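You operate a simulated robot arm through the tools that you are given. There is no shell and no other tool. Be economical: measure what you need, move in short steps, check, and stop when the job is done.

You run a simulated robot arm. Do the job below in one go: nothing can be reset, and whatever is moved stays where it is left.

TASK
Put the glass bottle on the left half of the long bench away on the top of the short bench. Take the green wedge and put it on the middle shelf of the white shelf unit. Take the blue wedge on the left half of the long bench and put it away on the top shelf under the long bench. Put the soap bottle on the top of the short bench. Take the light sensor on the left half of the long bench and put it away on the top of the side table. Take the yellow wedge on the left half of the long bench and put it away on the top shelf under the long bench. Turn the blue dial to 5 C. Take the yellow tub and leave it on the ledge of the locker. Do these in any order. Set down upright: glass bottle, green wedge, blue wedge, soap bottle, light sensor, yellow wedge.

Only the result counts: the job must be done as asked and must still hold three seconds after the hand-in. Knocking over, shifting, dropping, spilling or breaking anything else fails it.

THE ROBOT
A 7-joint arm with a three-finger gripper on a trunk, on a base that drives. Base frame: it is fixed to the floor where the robot stands at the start and does not move with it; the origin is under the middle of the robot, x ahead of it, y to its left, z up; the surface under the hand at the start is at about z = 0.9. Readings come in m, degrees, newtons and seconds.
Its first joint turns from -166.0 to 166.0 degrees. Places, roughly: blue dial [0.6, -0.4, 1]; blue wedge (11x6x12 cm) [0.7, 0, 0.9]; glass bottle [0.75, 0.25, 1]; green wedge (11x6x12 cm) [0.6, 0.1, 0.5]; ledge of the locker (48x15 cm) [-1.64, -0.9, 0.96]; light sensor [1, 0, 1]; middle shelf of the white shelf unit [-1.3, -2.5, 0.8]; soap bottle [0.75, 0, 1]; top of the short bench [-2.9, -2.4, 0.9]; top of the side table [-1.8, 1.5, 0.7]; top shelf under the long bench [0.7, 0.2, 0.4]; yellow tub (10x10x4 cm) [-1.2, -2.6, 0.8]; yellow wedge (11x6x12 cm) [0.9, 0.2, 0.9]. Payload 2.69 kg.
The TCP is the grasp point between the finger pads, 0.029 m short of the fingertips. In the tool frame z runs along the fingers and y along their closing line. Largest opening 0.12 m; the body of the gripper starts 0.078 m behind the TCP.
Orientation is that of the tool frame in the base frame, as a unit quaternion [x, y, z, w]. With the fingers straight down and closing along the base's y, the tool's x points along the base's -x, its y along +y and its z along -z.

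THE INTERFACE
- The arm moves only by the tool servo_tool. Its argument "plan" is a list of rows, each a list of 3 entries, a list of its own where there are three numbers: the shift along the tool's x, y, z in m, then the turn, a rotation vector about the tool's x, y, z in degrees, then the finger opening in m, from 0 to 0.12. In form: [[[tx, ty, tz], [rx, ry, rz], jaw], ...]. A call has 1 to 12 rows; each row shifts and turns the commanded pose from where the row before left it, along the tool's axes as they then stand. Rows are played at 5 a second. More than 0.05 m and 8.6 degrees between two rows, or a gripper value outside its range, and nothing of the call is played. Where a pose cannot be reached the arm comes as near as it can. A force on the tool above 40 N (or 10 N above the force at the start of the call, whichever is more), or a blocked arm, ends the call early, and 0.2 s more pass. Each finger halts on what it meets, pressing with about 33 N; the grip force reading is that of the motor and also rises with nothing between the fingers. The clock runs only during rows and for 0.2 s after the last one: add rows that do not move to give the fingers time. It gives the time, the measured TCP pose, the force on the tool (base axes), the opening and the grip force at its end, in the units of the frame above (readings bear some noise), with the torque about the TCP (base axes, N m) and any sound that the robot's microphone picked up.
- Cameras (640 x 400 px; columns grow to the right, rows downward): "scene" is now at [0.3126, 0.1333, 1.3326]; the picture's right is [-0.64, -0.77, 0.00], its down [-0.47, 0.40, -0.79] and it looks along [0.60, -0.51, -0.62] (base axes); focal length 214 px, centre (320, 200). "wrist" rides on the gripper at [0.063, 0, -0.104] in the tool frame; the picture's right is [0.00, 1.00, 0.00], its down [-0.83, 0.00, -0.56] and it looks along [-0.56, 0.00, 0.83] (tool axes); focal length 275 px, centre (320, 200). There is no depth. A picture from a camera that has moved, and an enlarged one, comes with that camera's place and axes in the base frame and with its lens.
- camera(camera): a new picture of that camera. No time passes.
- slide_trunk(by): slides the trunk up (or, below 0, down) by that many m; the arm and the scene camera ride with it, the base frame stays. It gives what a move gives, with no picture.
- roll_base(legs): drives the robot by 1 to 6 legs, each [ahead, left, turn to the left] in m, m and degrees, along the robot's own axes; the way and the turn of a leg run together, so that a leg with both is an arc; at most 1.5 m and 180 degrees a leg. The arm and the cameras ride along, it lands a little off, and it stops where it bumps. It gives what a move gives.
- pan_tilt(pan, tilt): turns the head with the scene camera to pan (to the left, within 143 degrees either way) and tilt (down, from -29 to 69), counted from straight ahead of the robot. It gives what a move gives.
- zoom(camera, box): a new picture of the part [left, top, right, bottom] of that camera's present view, enlarged. No time passes.
- finish_job(): hands the job in; it is judged then, once.

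Work in short steps. Places have to be worked out from the pictures, the camera data and where the tool is seen: move nearer, look again, correct. Check each grasp and each placing, and mend what went wrong. You have 217 turns and 218 pictures in all, those below and enlarged ones among them. Open the gripper and draw the arm clear of the work before you hand the job in, unless the task says otherwise.

The tools are called after "Call:" as name(argument=value, ...) on one line, values as JSON. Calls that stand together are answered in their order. servo_tool: Moves the arm, as the interface text tells. Its arguments: {"type":"object","properties":{"plan":{"type":"array"}},"required":["plan"]} The other tools are called the same way: slide_trunk (by) slides the trunk up or down; roll_base (legs) drives the base; pan_tilt (pan, tilt) turns the head that bears the scene camera; camera (camera) takes a picture; zoom (camera, box) takes an enlarged picture of a part of a camera's view; finish_job () hands the job in.

At the start:

```text
clock: 0.0
ee_pos: [0.5121, 0.0035, 1.2355]
tcp_rot: [-0.001, 1.0, 0.0, 0.0]
ft_force: [-0.3, 1.0, 0.0]
torque: [0.0, 0.04, 0.01]
width: 0.1198
grasp_force: 0.0
trunk travel left (down, up): [-0.325, 0.261]
robot x, y, heading: [0.0018, 0.003, -0.2]
head pan, tilt: [-40.0, 38.0]
```

scene: 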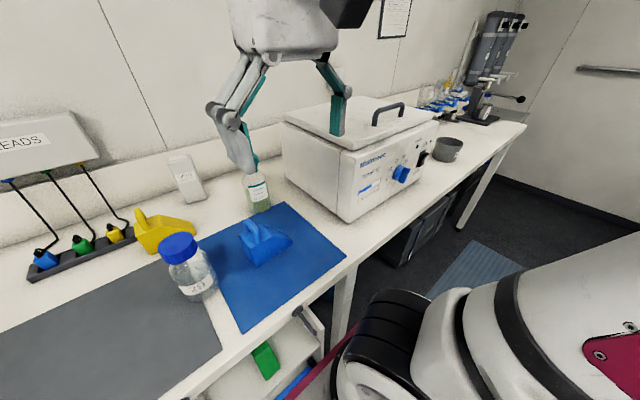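
wrist: 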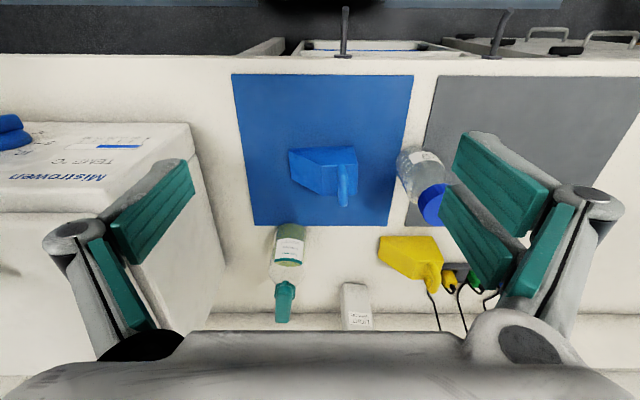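

I start by looking closer at the objects on the bench.

Call:
zoom(camera="wrist", box=[220, 120, 480, 340])

Call:
zoom(camera="scene", box=[120, 140, 360, 390])

Call:
zoom(camera="scene", box=[280, 90, 480, 220])

```text
1.82 times, centred on (350, 230) of wrist
camera zoom: at [0.4485, 0.0022, 1.3382], right [0.0, 1.0, 0.0], down [0.83, 0.0, 0.56], along [0.56, 0.0, -0.83], focal length 500 px, centre (266, 146)
```

zoom: 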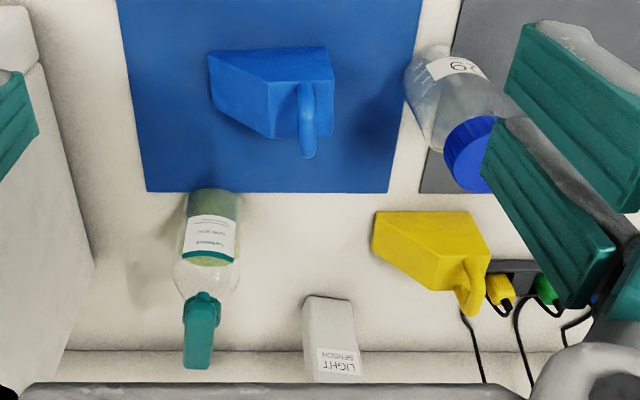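

```text
1.60 times, centred on (240, 265) of scene
camera zoom: at [0.3126, 0.1333, 1.3326], right [-0.64, -0.77, 0.0], down [-0.47, 0.4, -0.79], along [0.6, -0.51, -0.62], focal length 343 px, centre (448, 96)
```

zoom: 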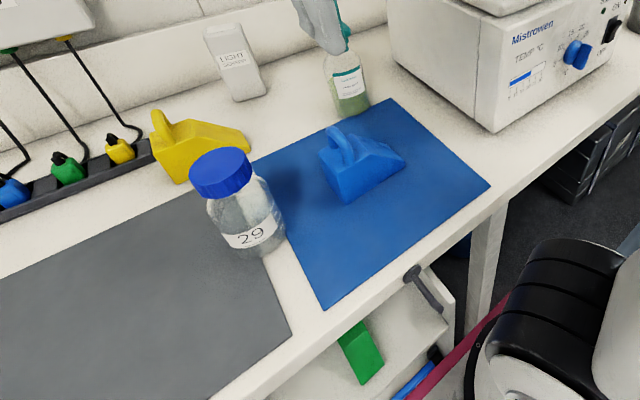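

```text
3.08 times, centred on (380, 155) of scene
camera zoom: at [0.3126, 0.1333, 1.3326], right [-0.64, -0.77, 0.0], down [-0.47, 0.4, -0.79], along [0.6, -0.51, -0.62], focal length 660 px, centre (135, 338)
```

zoom: 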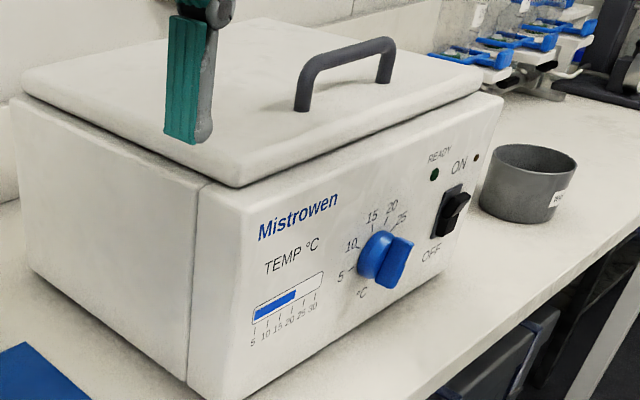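

Now look at the under-bench shelves and the neighbourhood by turning the head.

Call:
pan_tilt(pan=0, tilt=60)

Call:
camera(camera="scene")

Call:
pan_tilt(pan=125, tilt=25)

Call:
camera(camera="scene")

Call:
pan_tilt(pan=-130, tilt=25)

Call:
camera(camera="scene")

```text
clock: 1.1
ee_pos: [0.5119, 0.0032, 1.2354]
tcp_rot: [0.0, 1.0, 0.0, 0.0]
ft_force: [0.2, 0.1, -0.9]
torque: [0.02, 0.0, -0.02]
width: 0.12
grasp_force: 0.0
trunk travel left (down, up): [-0.325, 0.261]
robot x, y, heading: [-0.0023, 0.0019, -0.0]
head pan, tilt: [0.0, 60.0]
```

```text
212 pictures are left
camera scene: at [0.3131, 0.1888, 1.3029], right [0.0, -1.0, 0.0], down [-0.87, 0.0, -0.5], along [0.5, 0.0, -0.87], focal length 214 px, centre (320, 200)
```

scene: 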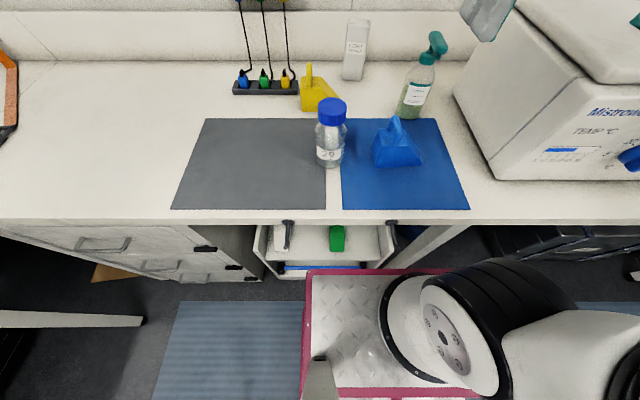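

```text
clock: 3.1
ee_pos: [0.5117, 0.0039, 1.2355]
tcp_rot: [0.001, 1.0, 0.001, 0.0]
ft_force: [-0.1, -0.3, 0.0]
torque: [-0.01, 0.01, 0.01]
width: 0.1199
grasp_force: 0.0
trunk travel left (down, up): [-0.325, 0.261]
robot x, y, heading: [-0.0017, -0.0026, -0.2]
head pan, tilt: [125.0, 25.0]
```

```text
211 pictures are left
camera scene: at [0.1937, 0.2643, 1.3529], right [0.82, 0.57, 0.0], down [0.24, -0.35, -0.91], along [-0.52, 0.74, -0.42], focal length 214 px, centre (320, 200)
```

scene: 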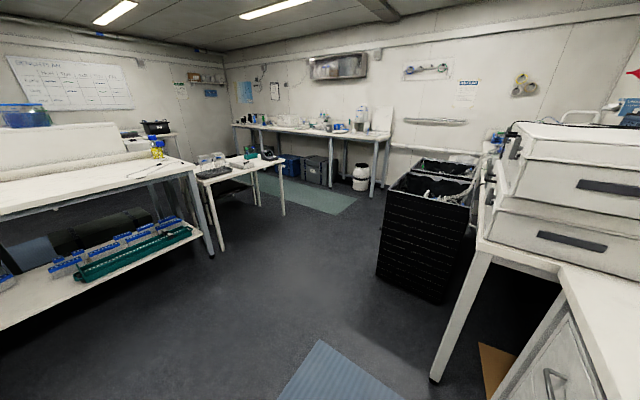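

```text
clock: 6.7
ee_pos: [0.5111, 0.0039, 1.2346]
tcp_rot: [0.0, 1.0, 0.0, 0.0]
ft_force: [0.5, 0.0, 1.0]
torque: [0.01, -0.01, -0.03]
width: 0.1198
grasp_force: 0.1
trunk travel left (down, up): [-0.325, 0.261]
robot x, y, heading: [0.0013, 0.0009, 0.2]
head pan, tilt: [-130.0, 25.0]
```

```text
210 pictures are left
camera scene: at [0.1873, 0.1182, 1.3529], right [-0.77, 0.64, 0.0], down [0.27, 0.32, -0.91], along [-0.58, -0.69, -0.42], focal length 214 px, centre (320, 200)
```

scene: 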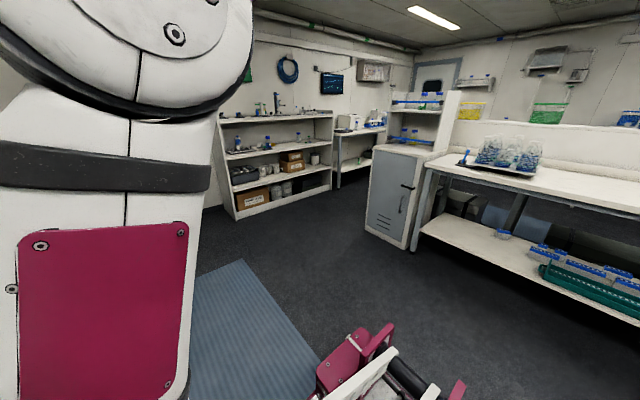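

The room layout is clear; zoom into the shelf unit/short bench area and the locker.

Call:
zoom(camera="scene", box=[210, 80, 340, 220])

Call:
zoom(camera="scene", box=[320, 70, 480, 250])

```text
2.86 times, centred on (275, 150) of scene
camera zoom: at [0.1873, 0.1182, 1.3529], right [-0.77, 0.64, 0.0], down [0.27, 0.32, -0.91], along [-0.58, -0.69, -0.42], focal length 613 px, centre (449, 343)
```

zoom: 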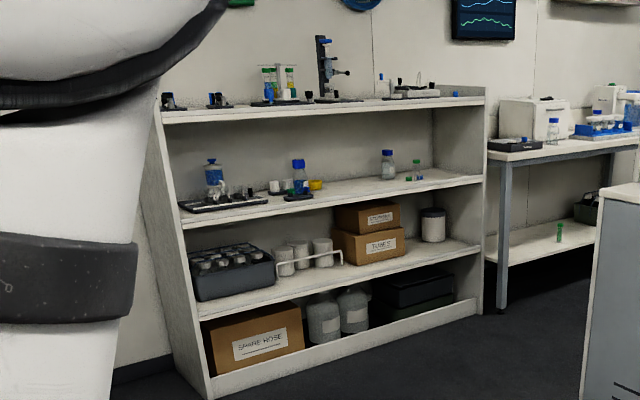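

```text
2.22 times, centred on (400, 160) of scene
camera zoom: at [0.1873, 0.1182, 1.3529], right [-0.77, 0.64, 0.0], down [0.27, 0.32, -0.91], along [-0.58, -0.69, -0.42], focal length 477 px, centre (142, 289)
```

zoom: 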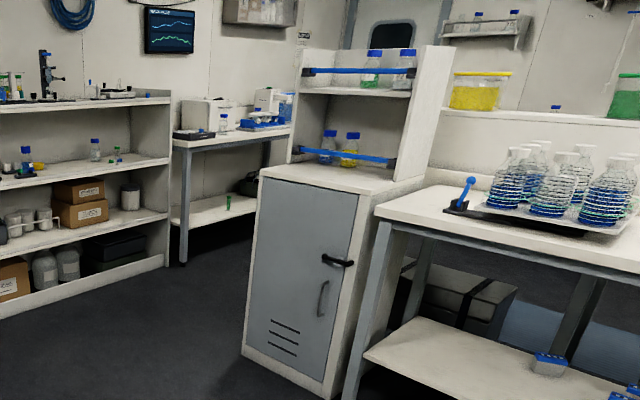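

Look at the dial straight on to read its pointer and scale.

Call:
pan_tilt(pan=-62, tilt=35)

Call:
camera(camera="scene")

```text
clock: 8.1
ee_pos: [0.5119, 0.0033, 1.2345]
tcp_rot: [-0.001, 1.0, 0.0, 0.0]
ft_force: [-0.6, -1.1, 0.3]
torque: [-0.01, 0.03, -0.03]
width: 0.1198
grasp_force: 0.1
trunk travel left (down, up): [-0.325, 0.261]
robot x, y, heading: [0.004, 0.0001, -0.2]
head pan, tilt: [-62.0, 35.0]
```

```text
207 pictures are left
camera scene: at [0.2878, 0.111, 1.3372], right [-0.88, -0.47, 0.0], down [-0.27, 0.51, -0.82], along [0.38, -0.72, -0.57], focal length 214 px, centre (320, 200)
```

scene: 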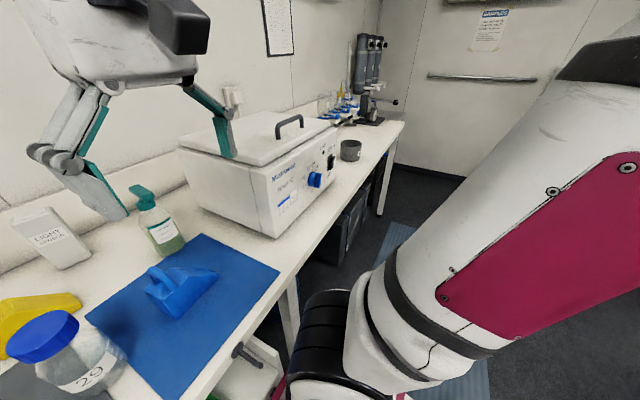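

I drive right and back a little so the arm faces the dial, then look from there.

Call:
roll_base(legs=[[-0.2, 0, 0], [0, -0.42, 0]])

Call:
pan_tilt(pan=-10, tilt=40)

Call:
camera(camera="scene")

Call:
camera(camera="wrist")

```text
clock: 11.8
ee_pos: [0.3104, -0.4127, 1.2339]
tcp_rot: [-0.001, 1.0, 0.0, 0.0]
ft_force: [-0.6, 0.4, -0.3]
torque: [-0.01, 0.01, 0.0]
width: 0.1198
grasp_force: 0.0
trunk travel left (down, up): [-0.325, 0.261]
robot x, y, heading: [-0.1985, -0.4142, 0.3]
head pan, tilt: [-62.0, 35.0]
```

```text
clock: 13.1
ee_pos: [0.3104, -0.4131, 1.2344]
tcp_rot: [-0.001, 1.0, 0.0, -0.001]
ft_force: [0.5, 0.1, -0.1]
torque: [0.01, 0.01, 0.01]
width: 0.12
grasp_force: 0.0
trunk travel left (down, up): [-0.325, 0.261]
robot x, y, heading: [-0.2019, -0.4213, 0.2]
head pan, tilt: [-10.0, 40.0]
```

```text
206 pictures are left
camera scene: at [0.1292, -0.2426, 1.3296], right [-0.17, -0.98, 0.0], down [-0.63, 0.11, -0.77], along [0.75, -0.13, -0.64], focal length 214 px, centre (320, 200)
```

scene: 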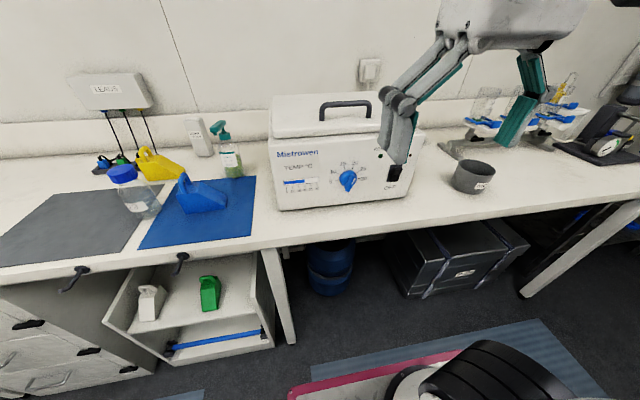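

```text
205 pictures are left
camera wrist: at [0.2478, -0.4142, 1.3382], right [-0.01, 1.0, 0.0], down [0.83, 0.01, 0.56], along [0.56, 0.0, -0.83], focal length 275 px, centre (320, 200)
```

wrist: 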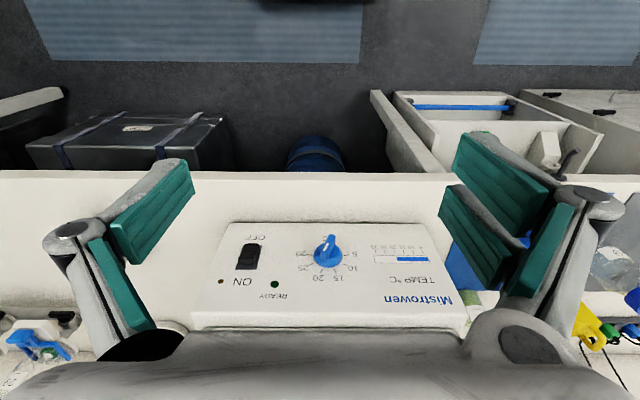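

Call:
zoom(camera="scene", box=[270, 130, 430, 220])

Call:
zoom(camera="wrist", box=[220, 210, 440, 310])

Call:
zoom(camera="scene", box=[90, 230, 300, 380])

```text
4.00 times, centred on (350, 175) of scene
camera zoom: at [0.1292, -0.2426, 1.3296], right [-0.17, -0.98, 0.0], down [-0.63, 0.11, -0.77], along [0.75, -0.13, -0.64], focal length 858 px, centre (200, 300)
```

zoom: 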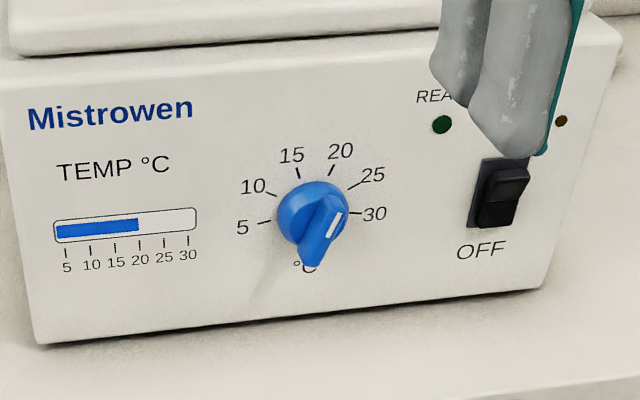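

```text
2.91 times, centred on (330, 260) of wrist
camera zoom: at [0.2478, -0.4142, 1.3382], right [-0.01, 1.0, 0.0], down [0.83, 0.01, 0.56], along [0.56, 0.0, -0.83], focal length 801 px, centre (291, 26)
```

zoom: 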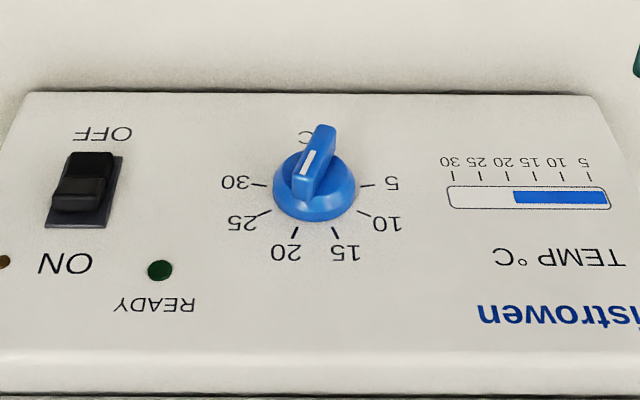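

```text
2.67 times, centred on (195, 305) of scene
camera zoom: at [0.1292, -0.2426, 1.3296], right [-0.17, -0.98, 0.0], down [-0.63, 0.11, -0.77], along [0.75, -0.13, -0.64], focal length 572 px, centre (653, -80)
```

zoom: 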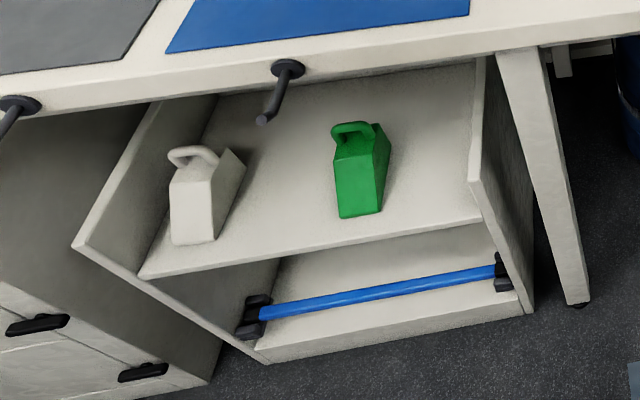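

The dial's white mark is at about 20 and 5 lies about 120° counter-clockwise; dial centre ≈ (0.58, -0.40, 1.006). I tilt the tool to horizontal, advancing a bit.

Call:
servo_tool(plan=[[[0, 0, 0.018], [0, -8.2, 0], 0.06], [[0, 0, 0.018], [0, -8.2, 0], 0.06], [[0, 0, 0.018], [0, -8.2, 0], 0.06], [[0, 0, 0.018], [0, -8.2, 0], 0.06], [[0, 0, 0.018], [0, -8.2, 0], 0.06], [[0, 0, 0.018], [0, -8.2, 0], 0.06], [[0, 0, 0.018], [0, -8.2, 0], 0.06], [[0, 0, 0.018], [0, -8.2, 0], 0.06], [[0, 0, 0.018], [0, -8.2, 0], 0.06], [[0, 0, 0.018], [0, -8.2, 0], 0.06], [[0, 0, 0.018], [0, -8.0, 0], 0.06], [[0, 0, 0], [0, 0, 0], 0.06]])

Call:
camera(camera="wrist")

Call:
camera(camera="scene")

```text
clock: 15.7
ee_pos: [0.4873, -0.4065, 1.283]
tcp_rot: [0.0, 0.707, 0.0, 0.707]
ft_force: [-0.8, 0.2, 0.3]
torque: [0.01, -0.01, 0.02]
width: 0.0597
grasp_force: 0.0
out of reach, approached as far as the arm can: row 6, 7, 8, 9, 10, 11
trunk travel left (down, up): [-0.325, 0.261]
robot x, y, heading: [-0.1992, -0.4203, -0.1]
head pan, tilt: [-10.0, 40.0]
```

```text
201 pictures are left
camera wrist: at [0.3822, -0.4095, 1.2191], right [0.0, 1.0, 0.0], down [-0.56, 0.0, 0.83], along [0.83, 0.0, 0.56], focal length 275 px, centre (320, 200)
```

wrist: 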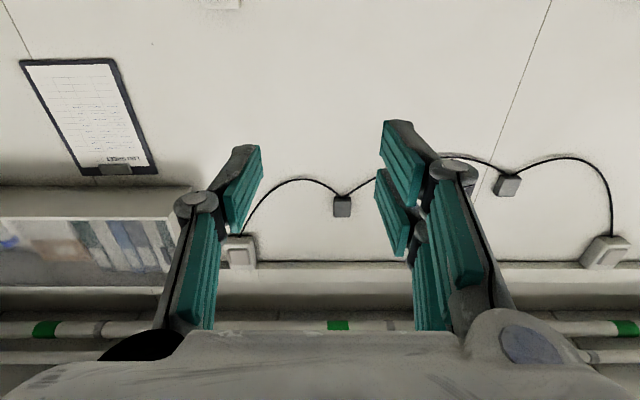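

```text
200 pictures are left
camera scene: at [0.1291, -0.2426, 1.3296], right [-0.17, -0.99, 0.0], down [-0.63, 0.11, -0.77], along [0.75, -0.13, -0.64], focal length 214 px, centre (320, 200)
```

scene: 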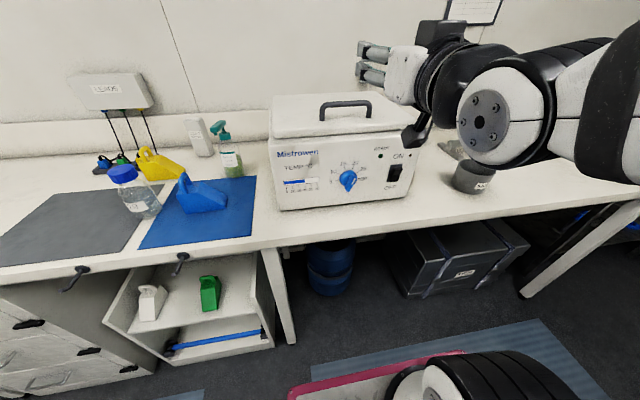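

Tool is now horizontal. I lower the trunk in two steps to bring the TCP to the dial height.

Call:
slide_trunk(by=-0.2)

Call:
camera(camera="scene")

Call:
camera(camera="wrist")

```text
clock: 17.8
ee_pos: [0.5352, -0.4102, 1.0843]
tcp_rot: [0.0, 0.708, 0.0, 0.706]
ft_force: [0.6, -0.4, 0.2]
torque: [-0.03, 0.02, 0.0]
width: 0.0599
grasp_force: 0.0
trunk travel left (down, up): [-0.125, 0.461]
robot x, y, heading: [-0.1988, -0.4183, 0.1]
head pan, tilt: [-10.0, 40.0]
```

```text
199 pictures are left
camera scene: at [0.1819, -0.2425, 1.1295], right [-0.17, -0.99, 0.0], down [-0.63, 0.11, -0.77], along [0.75, -0.13, -0.64], focal length 214 px, centre (320, 200)
```

scene: 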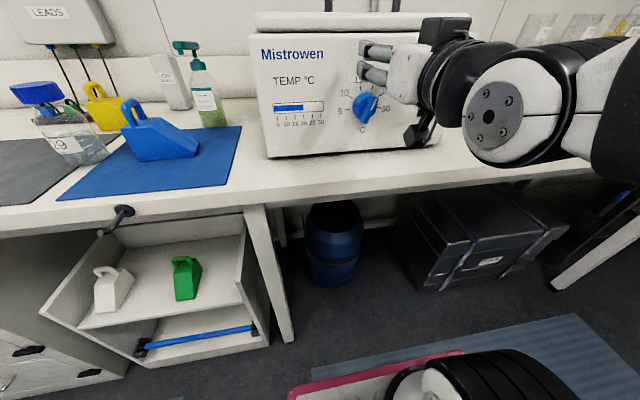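

```text
198 pictures are left
camera wrist: at [0.4303, -0.41, 1.0209], right [0.0, 1.0, 0.0], down [-0.55, 0.0, 0.83], along [0.83, 0.0, 0.55], focal length 275 px, centre (320, 200)
```

wrist: 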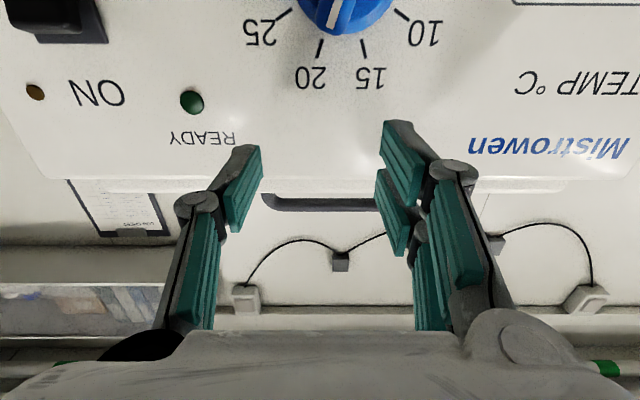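

Trunk slides slightly forward as it descends, so I back the base 0.1 m, lower further and view the dial.

Call:
roll_base(legs=[[-0.1, 0, 0]])

Call:
slide_trunk(by=-0.078)

Call:
camera(camera="wrist")

Call:
zoom(camera="scene", box=[250, 40, 450, 160])

```text
clock: 19.0
ee_pos: [0.4344, -0.4076, 1.0843]
tcp_rot: [-0.001, 0.708, 0.001, 0.706]
ft_force: [-0.4, -0.4, -0.4]
torque: [0.0, 0.01, 0.02]
width: 0.0598
grasp_force: 0.1
trunk travel left (down, up): [-0.125, 0.461]
robot x, y, heading: [-0.3006, -0.4173, 0.2]
head pan, tilt: [-10.0, 40.0]
```

```text
clock: 20.1
ee_pos: [0.4337, -0.4088, 1.006]
tcp_rot: [-0.001, 0.708, 0.001, 0.706]
ft_force: [-0.1, 0.5, 0.1]
torque: [0.0, 0.02, 0.0]
width: 0.06
grasp_force: 0.0
trunk travel left (down, up): [-0.047, 0.539]
robot x, y, heading: [-0.2994, -0.4172, -0.0]
head pan, tilt: [-10.0, 40.0]
```

```text
197 pictures are left
camera wrist: at [0.3295, -0.4098, 0.9435], right [0.0, 1.0, 0.0], down [-0.55, 0.0, 0.83], along [0.83, 0.0, 0.55], focal length 275 px, centre (320, 200)
```

wrist: 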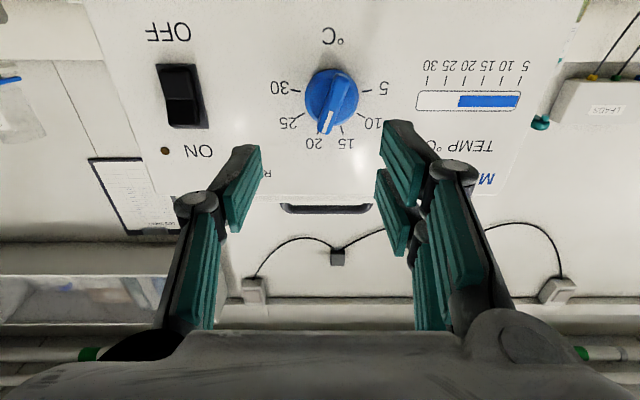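

```text
3.20 times, centred on (350, 100) of scene
camera zoom: at [0.0829, -0.2425, 1.0513], right [-0.17, -0.99, 0.0], down [-0.63, 0.11, -0.77], along [0.75, -0.13, -0.64], focal length 686 px, centre (224, 520)
```

zoom: 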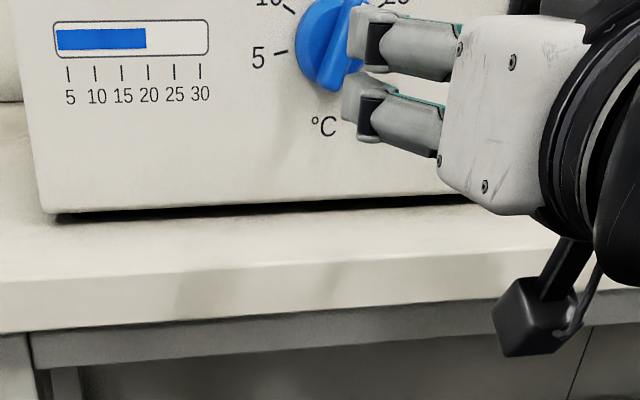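

Zoom in on the dial from the wrist camera for the pointer angle.

Call:
zoom(camera="wrist", box=[260, 40, 400, 160])

```text
3.33 times, centred on (330, 100) of wrist
camera zoom: at [0.3295, -0.4098, 0.9435], right [0.0, 1.0, 0.0], down [-0.55, 0.0, 0.83], along [0.83, 0.0, 0.55], focal length 918 px, centre (287, 533)
```

zoom: 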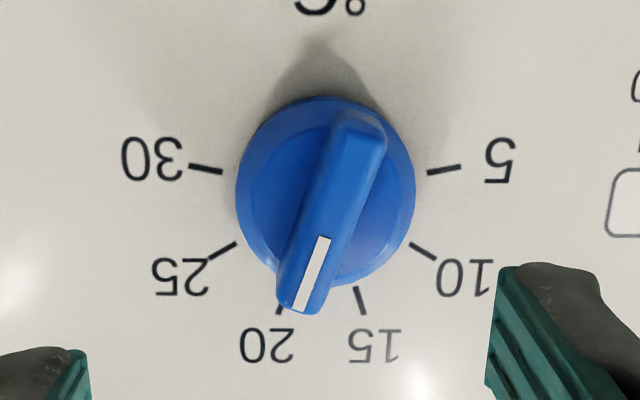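

Pointer at ≈+19° (20), mark 5 at ≈-101°: a turn of -120° about tool z. I align the roll (+19°), shift +y 1 cm, and advance to just around the bar.

Call:
servo_tool(plan=[[[0, 0.0095, 0], [0, 0, 6.5], 0.06], [[0, 0, 0.02], [0, 0, 6.5], 0.06], [[0, 0, 0.03], [0, 0, 6], 0.06], [[0, 0, 0.04], [0, 0, 0], 0.06], [[0, 0, 0.02], [0, 0, 0], 0.06], [[0, 0, 0], [0, 0, 0], 0.06]])

Call:
camera(camera="wrist")

Call:
pan_tilt(pan=-15, tilt=10)

Call:
camera(camera="scene")

```text
clock: 21.5
ee_pos: [0.5444, -0.3997, 1.0069]
tcp_rot: [0.116, 0.699, 0.117, 0.696]
ft_force: [0.4, 1.1, -0.1]
torque: [0.01, -0.01, -0.05]
width: 0.0599
grasp_force: 0.1
trunk travel left (down, up): [-0.047, 0.539]
robot x, y, heading: [-0.3013, -0.4177, 0.4]
head pan, tilt: [-10.0, 40.0]
```

```text
194 pictures are left
camera wrist: at [0.4403, -0.3801, 0.9468], right [0.0, 0.95, 0.32], down [-0.55, -0.27, 0.79], along [0.83, -0.18, 0.52], focal length 275 px, centre (320, 200)
```

wrist: 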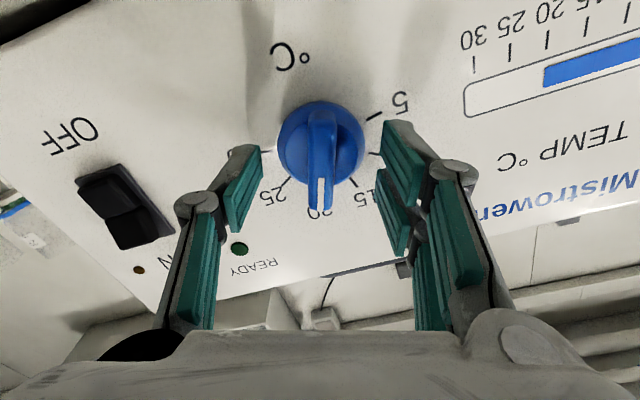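

```text
clock: 22.5
ee_pos: [0.5445, -0.3999, 1.0075]
tcp_rot: [0.115, 0.699, 0.118, 0.696]
ft_force: [0.4, 0.8, -0.4]
torque: [-0.03, 0.0, -0.02]
width: 0.0599
grasp_force: 0.0
trunk travel left (down, up): [-0.047, 0.539]
robot x, y, heading: [-0.3018, -0.4184, -0.1]
head pan, tilt: [-15.0, 10.0]
```

```text
193 pictures are left
camera scene: at [0.089, -0.2518, 1.0989], right [-0.26, -0.97, 0.0], down [-0.17, 0.04, -0.98], along [0.95, -0.25, -0.17], focal length 214 px, centre (320, 200)
```

scene: 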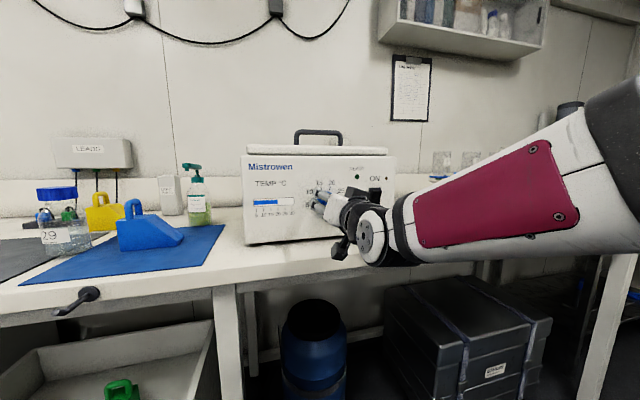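

Bar is centred and aligned. I advance 1 cm and close on the bar.

Call:
servo_tool(plan=[[[0, 0, 0.01], [0, 0, 0], 0.06], [[0, 0, 0], [0, 0, 0], 0.03], [[0, 0, 0], [0, 0, 0], 0.0], [[0, 0, 0], [0, 0, 0], 0.0], [[0, 0, 0], [0, 0, 0], 0.0]])

Call:
camera(camera="wrist")

```text
clock: 23.7
ee_pos: [0.5541, -0.3986, 1.0062]
tcp_rot: [0.116, 0.7, 0.118, 0.695]
ft_force: [-4.6, 2.9, -4.8]
torque: [0.0, 0.25, 0.13]
width: 0.0468
grasp_force: 45.1
trunk travel left (down, up): [-0.047, 0.539]
robot x, y, heading: [-0.301, -0.4199, 0.0]
head pan, tilt: [-15.0, 10.0]
```

```text
192 pictures are left
camera wrist: at [0.4497, -0.3797, 0.9461], right [0.0, 0.95, 0.32], down [-0.55, -0.27, 0.79], along [0.84, -0.18, 0.52], focal length 275 px, centre (320, 200)
```

wrist: 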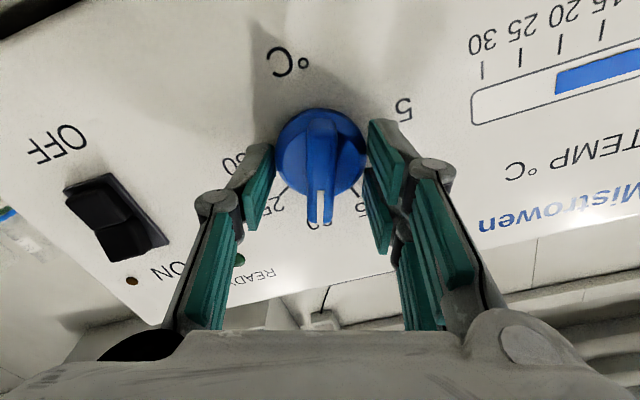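

The fingers closed on the round disc (47 mm). I open, back off 8 mm, and close on the bar only.

Call:
servo_tool(plan=[[[0, 0, 0], [0, 0, 0], 0.06], [[0, 0, -0.008], [0, 0, 0], 0.06], [[0, 0, 0], [0, 0, 0], 0.03], [[0, 0, 0], [0, 0, 0], 0.0], [[0, 0, 0], [0, 0, 0], 0.0], [[0, 0, 0], [0, 0, 0], 0.0]])

Call:
camera(camera="wrist")

```text
clock: 25.1
ee_pos: [0.5455, -0.3998, 1.0069]
tcp_rot: [0.116, 0.699, 0.117, 0.696]
ft_force: [3.2, 2.0, 7.0]
torque: [0.01, -0.25, -0.01]
width: 0.0473
grasp_force: 44.8
trunk travel left (down, up): [-0.047, 0.539]
robot x, y, heading: [-0.2982, -0.4163, 0.2]
head pan, tilt: [-15.0, 10.0]
```

```text
191 pictures are left
camera wrist: at [0.4422, -0.3799, 0.9473], right [0.0, 0.95, 0.32], down [-0.55, -0.27, 0.79], along [0.83, -0.18, 0.52], focal length 275 px, centre (320, 200)
```

wrist: 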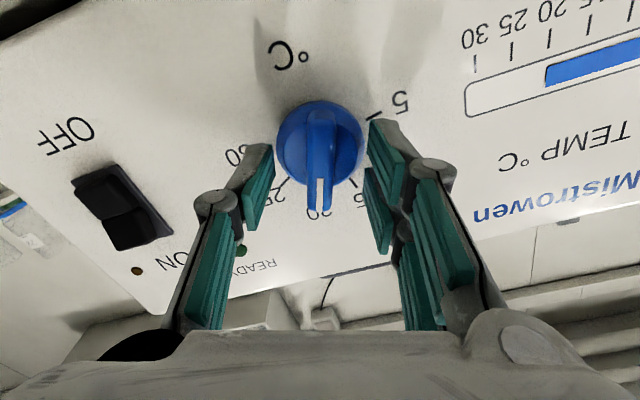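

Still on the disc; back off another 9 mm.

Call:
servo_tool(plan=[[[0, 0, 0], [0, 0, 0], 0.06], [[0, 0, -0.009], [0, 0, 0], 0.06], [[0, 0, 0], [0, 0, 0], 0.03], [[0, 0, 0], [0, 0, 0], 0.0], [[0, 0, 0], [0, 0, 0], 0.0], [[0, 0, 0], [0, 0, 0], 0.0]])

Call:
camera(camera="wrist")

```text
clock: 26.5
ee_pos: [0.5368, -0.398, 1.0068]
tcp_rot: [0.116, 0.699, 0.116, 0.696]
ft_force: [-2.9, 4.3, -0.8]
torque: [0.0, -0.07, 0.05]
width: 0.0131
grasp_force: 39.5
trunk travel left (down, up): [-0.047, 0.539]
robot x, y, heading: [-0.303, -0.4201, 0.2]
head pan, tilt: [-15.0, 10.0]
```

```text
190 pictures are left
camera wrist: at [0.4328, -0.3793, 0.9462], right [0.0, 0.95, 0.32], down [-0.55, -0.27, 0.79], along [0.83, -0.18, 0.52], focal length 275 px, centre (320, 200)
```

wrist: 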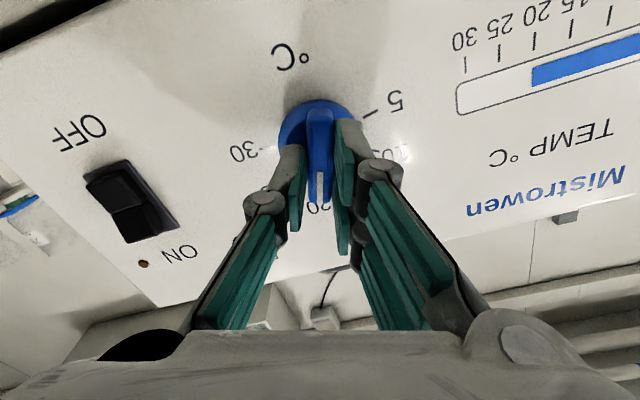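

The bar is gripped (13 mm). Turn -60° first and check.

Call:
servo_tool(plan=[[[0, 0, 0], [0, 0, -7.5], 0.0], [[0, 0, 0], [0, 0, -7.5], 0.0], [[0, 0, 0], [0, 0, -7.5], 0.0], [[0, 0, 0], [0, 0, -7.5], 0.0], [[0, 0, 0], [0, 0, -7.5], 0.0], [[0, 0, 0], [0, 0, -7.5], 0.0], [[0, 0, 0], [0, 0, -7.5], 0.0], [[0, 0, 0], [0, 0, -7.5], 0.0]])

Call:
camera(camera="wrist")

```text
clock: 28.3
ee_pos: [0.5383, -0.397, 1.0058]
tcp_rot: [-0.251, 0.663, -0.247, 0.66]
ft_force: [6.5, 18.6, -0.8]
torque: [0.02, 0.61, -0.08]
width: 0.013
grasp_force: 39.3
trunk travel left (down, up): [-0.047, 0.539]
robot x, y, heading: [-0.3027, -0.4174, 0.1]
head pan, tilt: [-15.0, 10.0]
```

```text
189 pictures are left
camera wrist: at [0.4331, -0.4399, 0.9584], right [-0.01, 0.75, -0.66], down [-0.55, 0.55, 0.63], along [0.83, 0.37, 0.41], focal length 275 px, centre (320, 200)
```

wrist: 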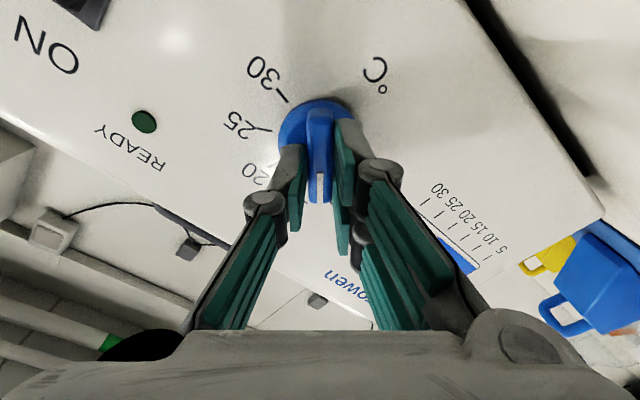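

Dial follows. There's an 18 N sideways force, so I shift 2 mm toward +y and turn the remaining 60°.

Call:
servo_tool(plan=[[[-0.0013, 0.0015, 0], [0, 0, -7.5], 0.0], [[0, 0, 0], [0, 0, -7.5], 0.0], [[0, 0, 0], [0, 0, -7.5], 0.0], [[0, 0, 0], [0, 0, -7.5], 0.0], [[0, 0, 0], [0, 0, -7.5], 0.0], [[0, 0, 0], [0, 0, -7.5], 0.0], [[0, 0, 0], [0, 0, -7.5], 0.0], [[0, 0, 0], [0, 0, -7.5], 0.0], [[0, 0, 0], [0, 0, 0], 0.0]])

Call:
camera(camera="wrist")

Call:
zoom(camera="scene", box=[240, 140, 400, 250])

```text
clock: 30.3
ee_pos: [0.5372, -0.3965, 1.005]
tcp_rot: [0.548, -0.451, 0.544, -0.447]
ft_force: [-9.5, 14.8, -20.4]
torque: [0.87, 0.48, 0.39]
width: 0.013
grasp_force: 39.6
trunk travel left (down, up): [-0.047, 0.539]
robot x, y, heading: [-0.2977, -0.4157, 0.0]
head pan, tilt: [-15.0, 10.0]
```

```text
188 pictures are left
camera wrist: at [0.4333, -0.4593, 1.0168], right [-0.01, -0.2, -0.98], down [-0.56, 0.81, -0.16], along [0.83, 0.55, -0.12], focal length 275 px, centre (320, 200)
```

wrist: 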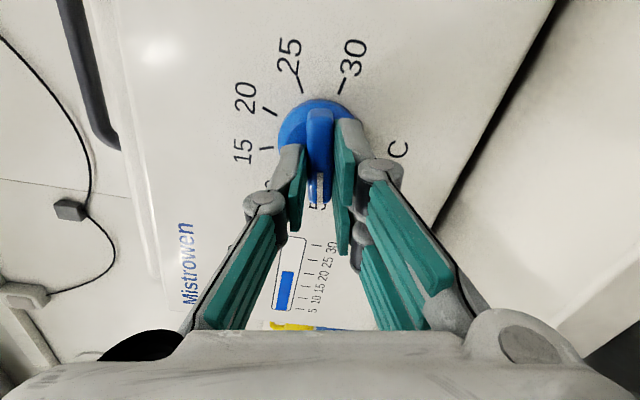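

```text
3.64 times, centred on (320, 195) of scene
camera zoom: at [0.0893, -0.2506, 1.0987], right [-0.25, -0.97, 0.0], down [-0.17, 0.04, -0.98], along [0.95, -0.25, -0.17], focal length 780 px, centre (320, 218)
```

zoom: 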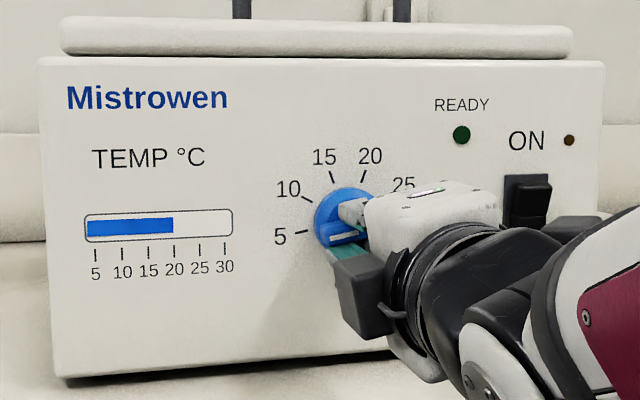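

Release, back off and check the pointer.

Call:
servo_tool(plan=[[[0, 0, 0], [0, 0, 0], 0.04], [[0, 0, 0], [0, 0, 0], 0.06], [[0, 0, -0.04], [0, 0, 0], 0.06], [[0, 0, -0.04], [0, 0, 0], 0.06], [[0, 0, -0.03], [0, 0, 0], 0.06]])

Call:
camera(camera="wrist")

Call:
zoom(camera="scene", box=[280, 160, 360, 220])

```text
clock: 31.5
ee_pos: [0.428, -0.3974, 1.0091]
tcp_rot: [0.548, -0.45, 0.543, -0.449]
ft_force: [0.0, -0.3, -0.1]
torque: [-0.02, -0.06, 0.01]
width: 0.0599
grasp_force: 0.1
trunk travel left (down, up): [-0.047, 0.539]
robot x, y, heading: [-0.3034, -0.4183, 0.1]
head pan, tilt: [-15.0, 10.0]
```

```text
186 pictures are left
camera wrist: at [0.3237, -0.4597, 1.0208], right [-0.01, -0.2, -0.98], down [-0.56, 0.81, -0.16], along [0.83, 0.55, -0.11], focal length 275 px, centre (320, 200)
```

wrist: 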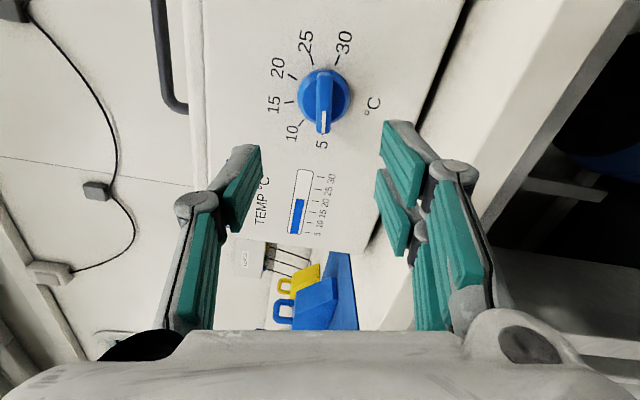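

```text
6.67 times, centred on (320, 190) of scene
camera zoom: at [0.0891, -0.2518, 1.0989], right [-0.26, -0.97, 0.0], down [-0.17, 0.04, -0.98], along [0.95, -0.25, -0.17], focal length 1430 px, centre (320, 267)
```

zoom: 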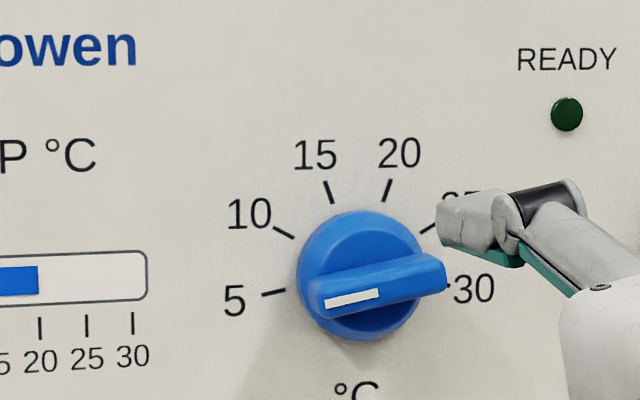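

Call:
zoom(camera="wrist", box=[270, 50, 380, 160])

```text
3.64 times, centred on (325, 105) of wrist
camera zoom: at [0.3237, -0.4597, 1.0208], right [-0.01, -0.2, -0.98], down [-0.56, 0.81, -0.16], along [0.83, 0.55, -0.11], focal length 1001 px, centre (302, 546)
```

zoom: 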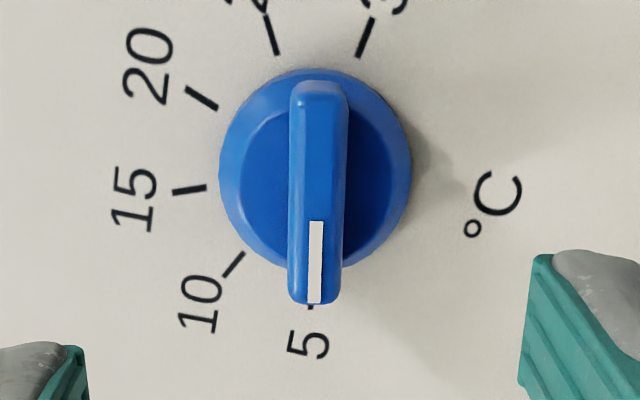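

Dial points to 5. Next, back off and drive left in front of the under-bench shelf to look at it and the wedges.

Call:
roll_base(legs=[[-0.15, 0, 0], [0, 0.5, 0]])

Call:
pan_tilt(pan=0, tilt=35)

Call:
camera(camera="scene")

```text
clock: 35.4
ee_pos: [0.276, 0.1013, 1.0083]
tcp_rot: [0.548, -0.452, 0.543, -0.448]
ft_force: [-0.5, 0.1, -0.2]
torque: [0.02, 0.0, 0.0]
width: 0.06
grasp_force: 0.1
trunk travel left (down, up): [-0.047, 0.539]
robot x, y, heading: [-0.4536, 0.0819, -0.2]
head pan, tilt: [-15.0, 10.0]
```

```text
clock: 36.3
ee_pos: [0.2771, 0.1005, 1.0087]
tcp_rot: [0.548, -0.451, 0.543, -0.448]
ft_force: [-0.3, -0.1, -0.1]
torque: [-0.02, -0.02, 0.02]
width: 0.06
grasp_force: 0.1
trunk travel left (down, up): [-0.047, 0.539]
robot x, y, heading: [-0.4524, 0.0824, 0.3]
head pan, tilt: [0.0, 35.0]
```

```text
183 pictures are left
camera scene: at [-0.063, 0.2705, 1.0589], right [0.0, -1.0, 0.0], down [-0.57, 0.0, -0.82], along [0.82, 0.0, -0.57], focal length 214 px, centre (320, 200)
```

scene: 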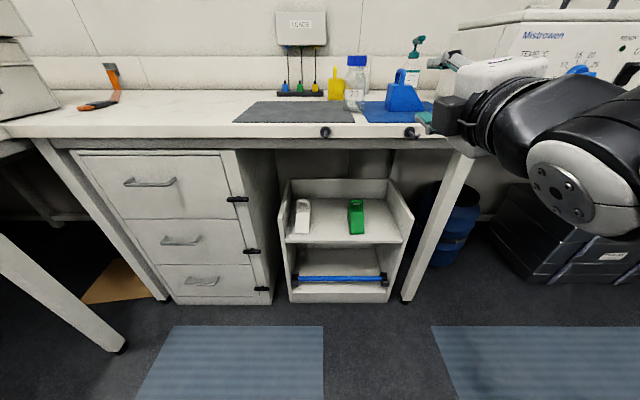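

Call:
zoom(camera="scene", box=[270, 160, 430, 310])

Call:
zoom(camera="scene", box=[230, 20, 460, 140])

```text
2.67 times, centred on (350, 235) of scene
camera zoom: at [-0.063, 0.2705, 1.0589], right [0.0, -1.0, 0.0], down [-0.57, 0.0, -0.82], along [0.82, 0.0, -0.57], focal length 572 px, centre (240, 107)
```

zoom: 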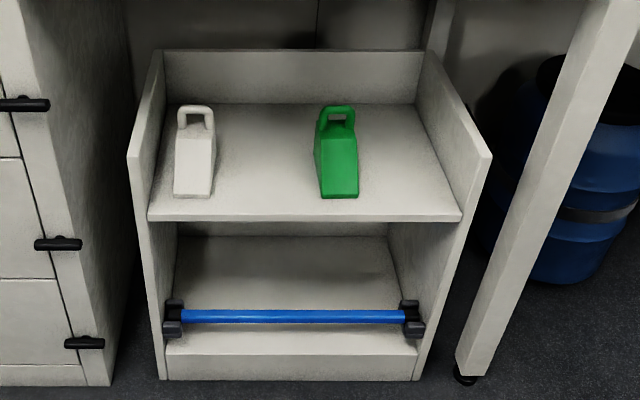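

```text
2.78 times, centred on (345, 80) of scene
camera zoom: at [-0.063, 0.2705, 1.0589], right [0.0, -1.0, 0.0], down [-0.57, 0.0, -0.82], along [0.82, 0.0, -0.57], focal length 597 px, centre (250, 534)
```

zoom: 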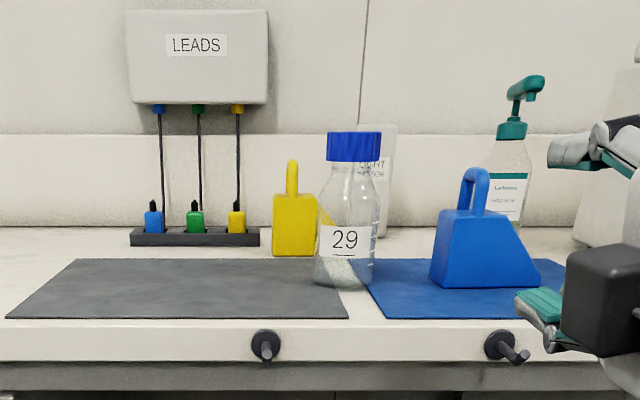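

Green wedge has its slope facing the robot, body ~6 cm across y. I'll roll the tool so the wrist camera is on top (another -79°), to use a pitched-down front grasp.

Call:
servo_tool(plan=[[[0, 0, 0], [0, 0, -8], 0.1], [[0, 0, 0], [0, 0, -8], 0.1], [[0, 0, 0], [0, 0, -8], 0.1], [[0, 0, 0], [0, 0, -8], 0.1], [[0, 0, 0], [0, 0, -8], 0.1], [[0, 0, 0], [0, 0, -8], 0.1], [[0, 0, 0], [0, 0, -8], 0.1], [[0, 0, 0], [0, 0, -8], 0.1], [[0, 0, 0], [0, 0, -8], 0.1], [[0, 0, 0], [0, 0, -7], 0.1]])

Call:
camera(camera="scene")

```text
clock: 38.5
ee_pos: [0.2769, 0.0964, 1.0104]
tcp_rot: [0.707, -0.005, 0.707, 0.001]
ft_force: [0.2, 1.1, -0.3]
torque: [-0.01, 0.04, -0.06]
width: 0.1001
grasp_force: 0.1
trunk travel left (down, up): [-0.047, 0.539]
robot x, y, heading: [-0.4491, 0.0809, 0.0]
head pan, tilt: [0.0, 35.0]
```

```text
180 pictures are left
camera scene: at [-0.0766, 0.3197, 1.0621], right [0.55, -0.84, 0.0], down [-0.45, -0.3, -0.84], along [0.7, 0.46, -0.54], focal length 214 px, centre (320, 200)
```

scene: 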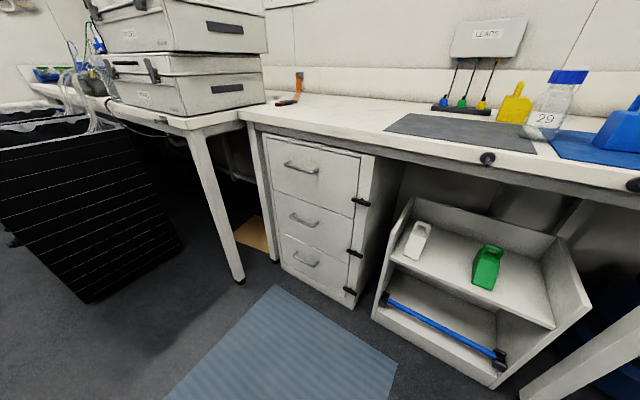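

The tool rolled fine (camera now on top). Now pitch 40° down while descending in front of the bench to z≈0.65.

Call:
servo_tool(plan=[[[-0.04, 0, 0], [0, -8, 0], 0.1], [[-0.0396, 0, 0.0056], [0, -8, 0], 0.1], [[-0.0385, 0, 0.011], [0, -8, 0], 0.1], [[-0.0365, 0, 0.0163], [0, -8, 0], 0.1], [[-0.034, 0, 0.021], [0, -8, 0], 0.1], [[-0.0306, 0, 0.0257], [0, 0, 0], 0.1], [[-0.0306, 0, 0.0257], [0, 0, 0], 0.1], [[-0.0306, 0, 0.0257], [0, 0, 0], 0.1], [[-0.0306, 0, 0.0257], [0, 0, 0], 0.1], [[0, 0, 0], [0, 0, 0], 0.1]])

Call:
camera(camera="wrist")

Call:
camera(camera="scene")

```text
clock: 40.7
ee_pos: [0.3542, 0.1084, 0.7252]
tcp_rot: [0.908, 0.0, 0.419, 0.0]
ft_force: [-0.1, -0.7, -0.2]
torque: [0.01, 0.01, -0.01]
width: 0.1
grasp_force: 0.0
out of reach, approached as far as the arm can: row 1, 2, 4, 6, 7, 8, 9
trunk travel left (down, up): [-0.047, 0.539]
robot x, y, heading: [-0.4495, 0.0802, 0.3]
head pan, tilt: [0.0, 35.0]
```

```text
179 pictures are left
camera wrist: at [0.3161, 0.1094, 0.8395], right [0.0, -1.0, 0.0], down [-0.96, 0.0, -0.27], along [0.27, 0.0, -0.96], focal length 275 px, centre (320, 200)
```

wrist: 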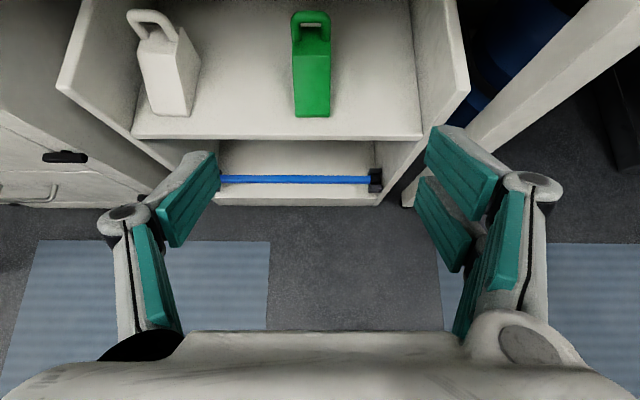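

```text
178 pictures are left
camera scene: at [-0.0631, 0.2706, 1.0588], right [0.0, -1.0, 0.0], down [-0.57, 0.0, -0.82], along [0.82, 0.0, -0.57], focal length 214 px, centre (320, 200)
```

scene: 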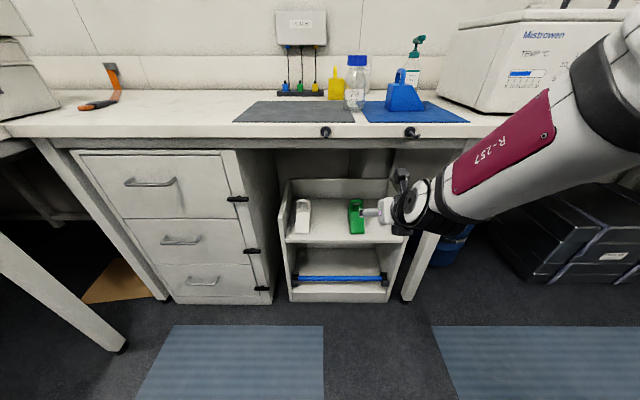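

Triangulated: shelf surface z≈0.467, green wedge front at x≈0.553, y≈0.122. I lower the trunk fully and pull the TCP back and down, before driving closer.

Call:
slide_trunk(by=-0.045)

Call:
servo_tool(plan=[[[-0.03, 0, 0], [0, 0, 0], 0.1], [[-0.045, 0, 0], [0, 0, 0], 0.1], [[-0.045, 0, 0], [0, 0, 0], 0.1], [[-0.045, 0, 0], [0, 0, 0], 0.1], [[-0.03, 0, 0], [0, 0, 0], 0.1], [[0, 0, 0], [0, 0, 0], 0.1]])

```text
clock: 41.6
ee_pos: [0.3534, 0.1085, 0.6812]
tcp_rot: [0.907, 0.0, 0.421, 0.0]
ft_force: [0.5, -0.2, -0.4]
torque: [-0.03, 0.0, 0.02]
width: 0.0997
grasp_force: 0.1
trunk travel left (down, up): [-0.002, 0.584]
robot x, y, heading: [-0.453, 0.0856, 0.1]
head pan, tilt: [0.0, 35.0]
```

```text
clock: 43.0
ee_pos: [0.3777, 0.1321, 0.5704]
tcp_rot: [0.908, 0.001, 0.419, 0.0]
ft_force: [0.7, 0.1, 0.1]
torque: [0.0, 0.0, 0.03]
width: 0.0999
grasp_force: 0.0
out of reach, approached as far as the arm can: row 1, 2, 3, 4, 5
trunk travel left (down, up): [-0.002, 0.584]
robot x, y, heading: [-0.4507, 0.0837, -0.1]
head pan, tilt: [0.0, 35.0]
```

Call:
servo_tool(plan=[[[-0.01, 0.005, 0.035], [0, 0, 0], 0.1], [[-0.01, 0.005, 0.034], [0, 0, 0], 0.1], [[0, 0, 0], [0, 0, 0], 0.1]])

Call:
camera(camera="wrist")

```text
clock: 43.8
ee_pos: [0.4166, 0.1211, 0.5112]
tcp_rot: [0.908, 0.0, 0.42, -0.001]
ft_force: [0.3, 0.3, -0.3]
torque: [-0.01, -0.03, 0.02]
width: 0.1
grasp_force: 0.1
trunk travel left (down, up): [-0.002, 0.584]
robot x, y, heading: [-0.4537, 0.0804, -0.0]
head pan, tilt: [0.0, 35.0]
```

```text
177 pictures are left
camera wrist: at [0.3785, 0.1206, 0.6245], right [0.0, -1.0, 0.0], down [-0.96, 0.0, -0.27], along [0.27, 0.0, -0.96], focal length 275 px, centre (320, 200)
```

wrist: 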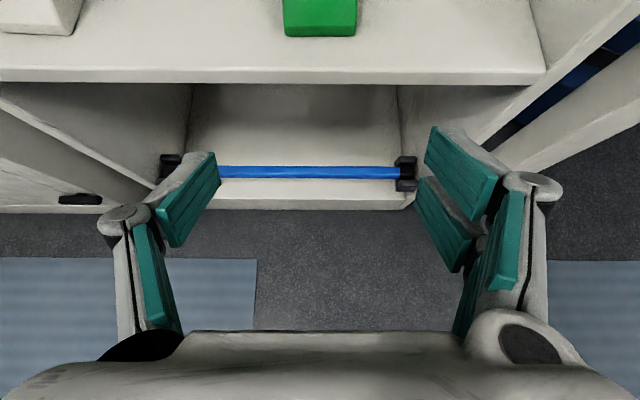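

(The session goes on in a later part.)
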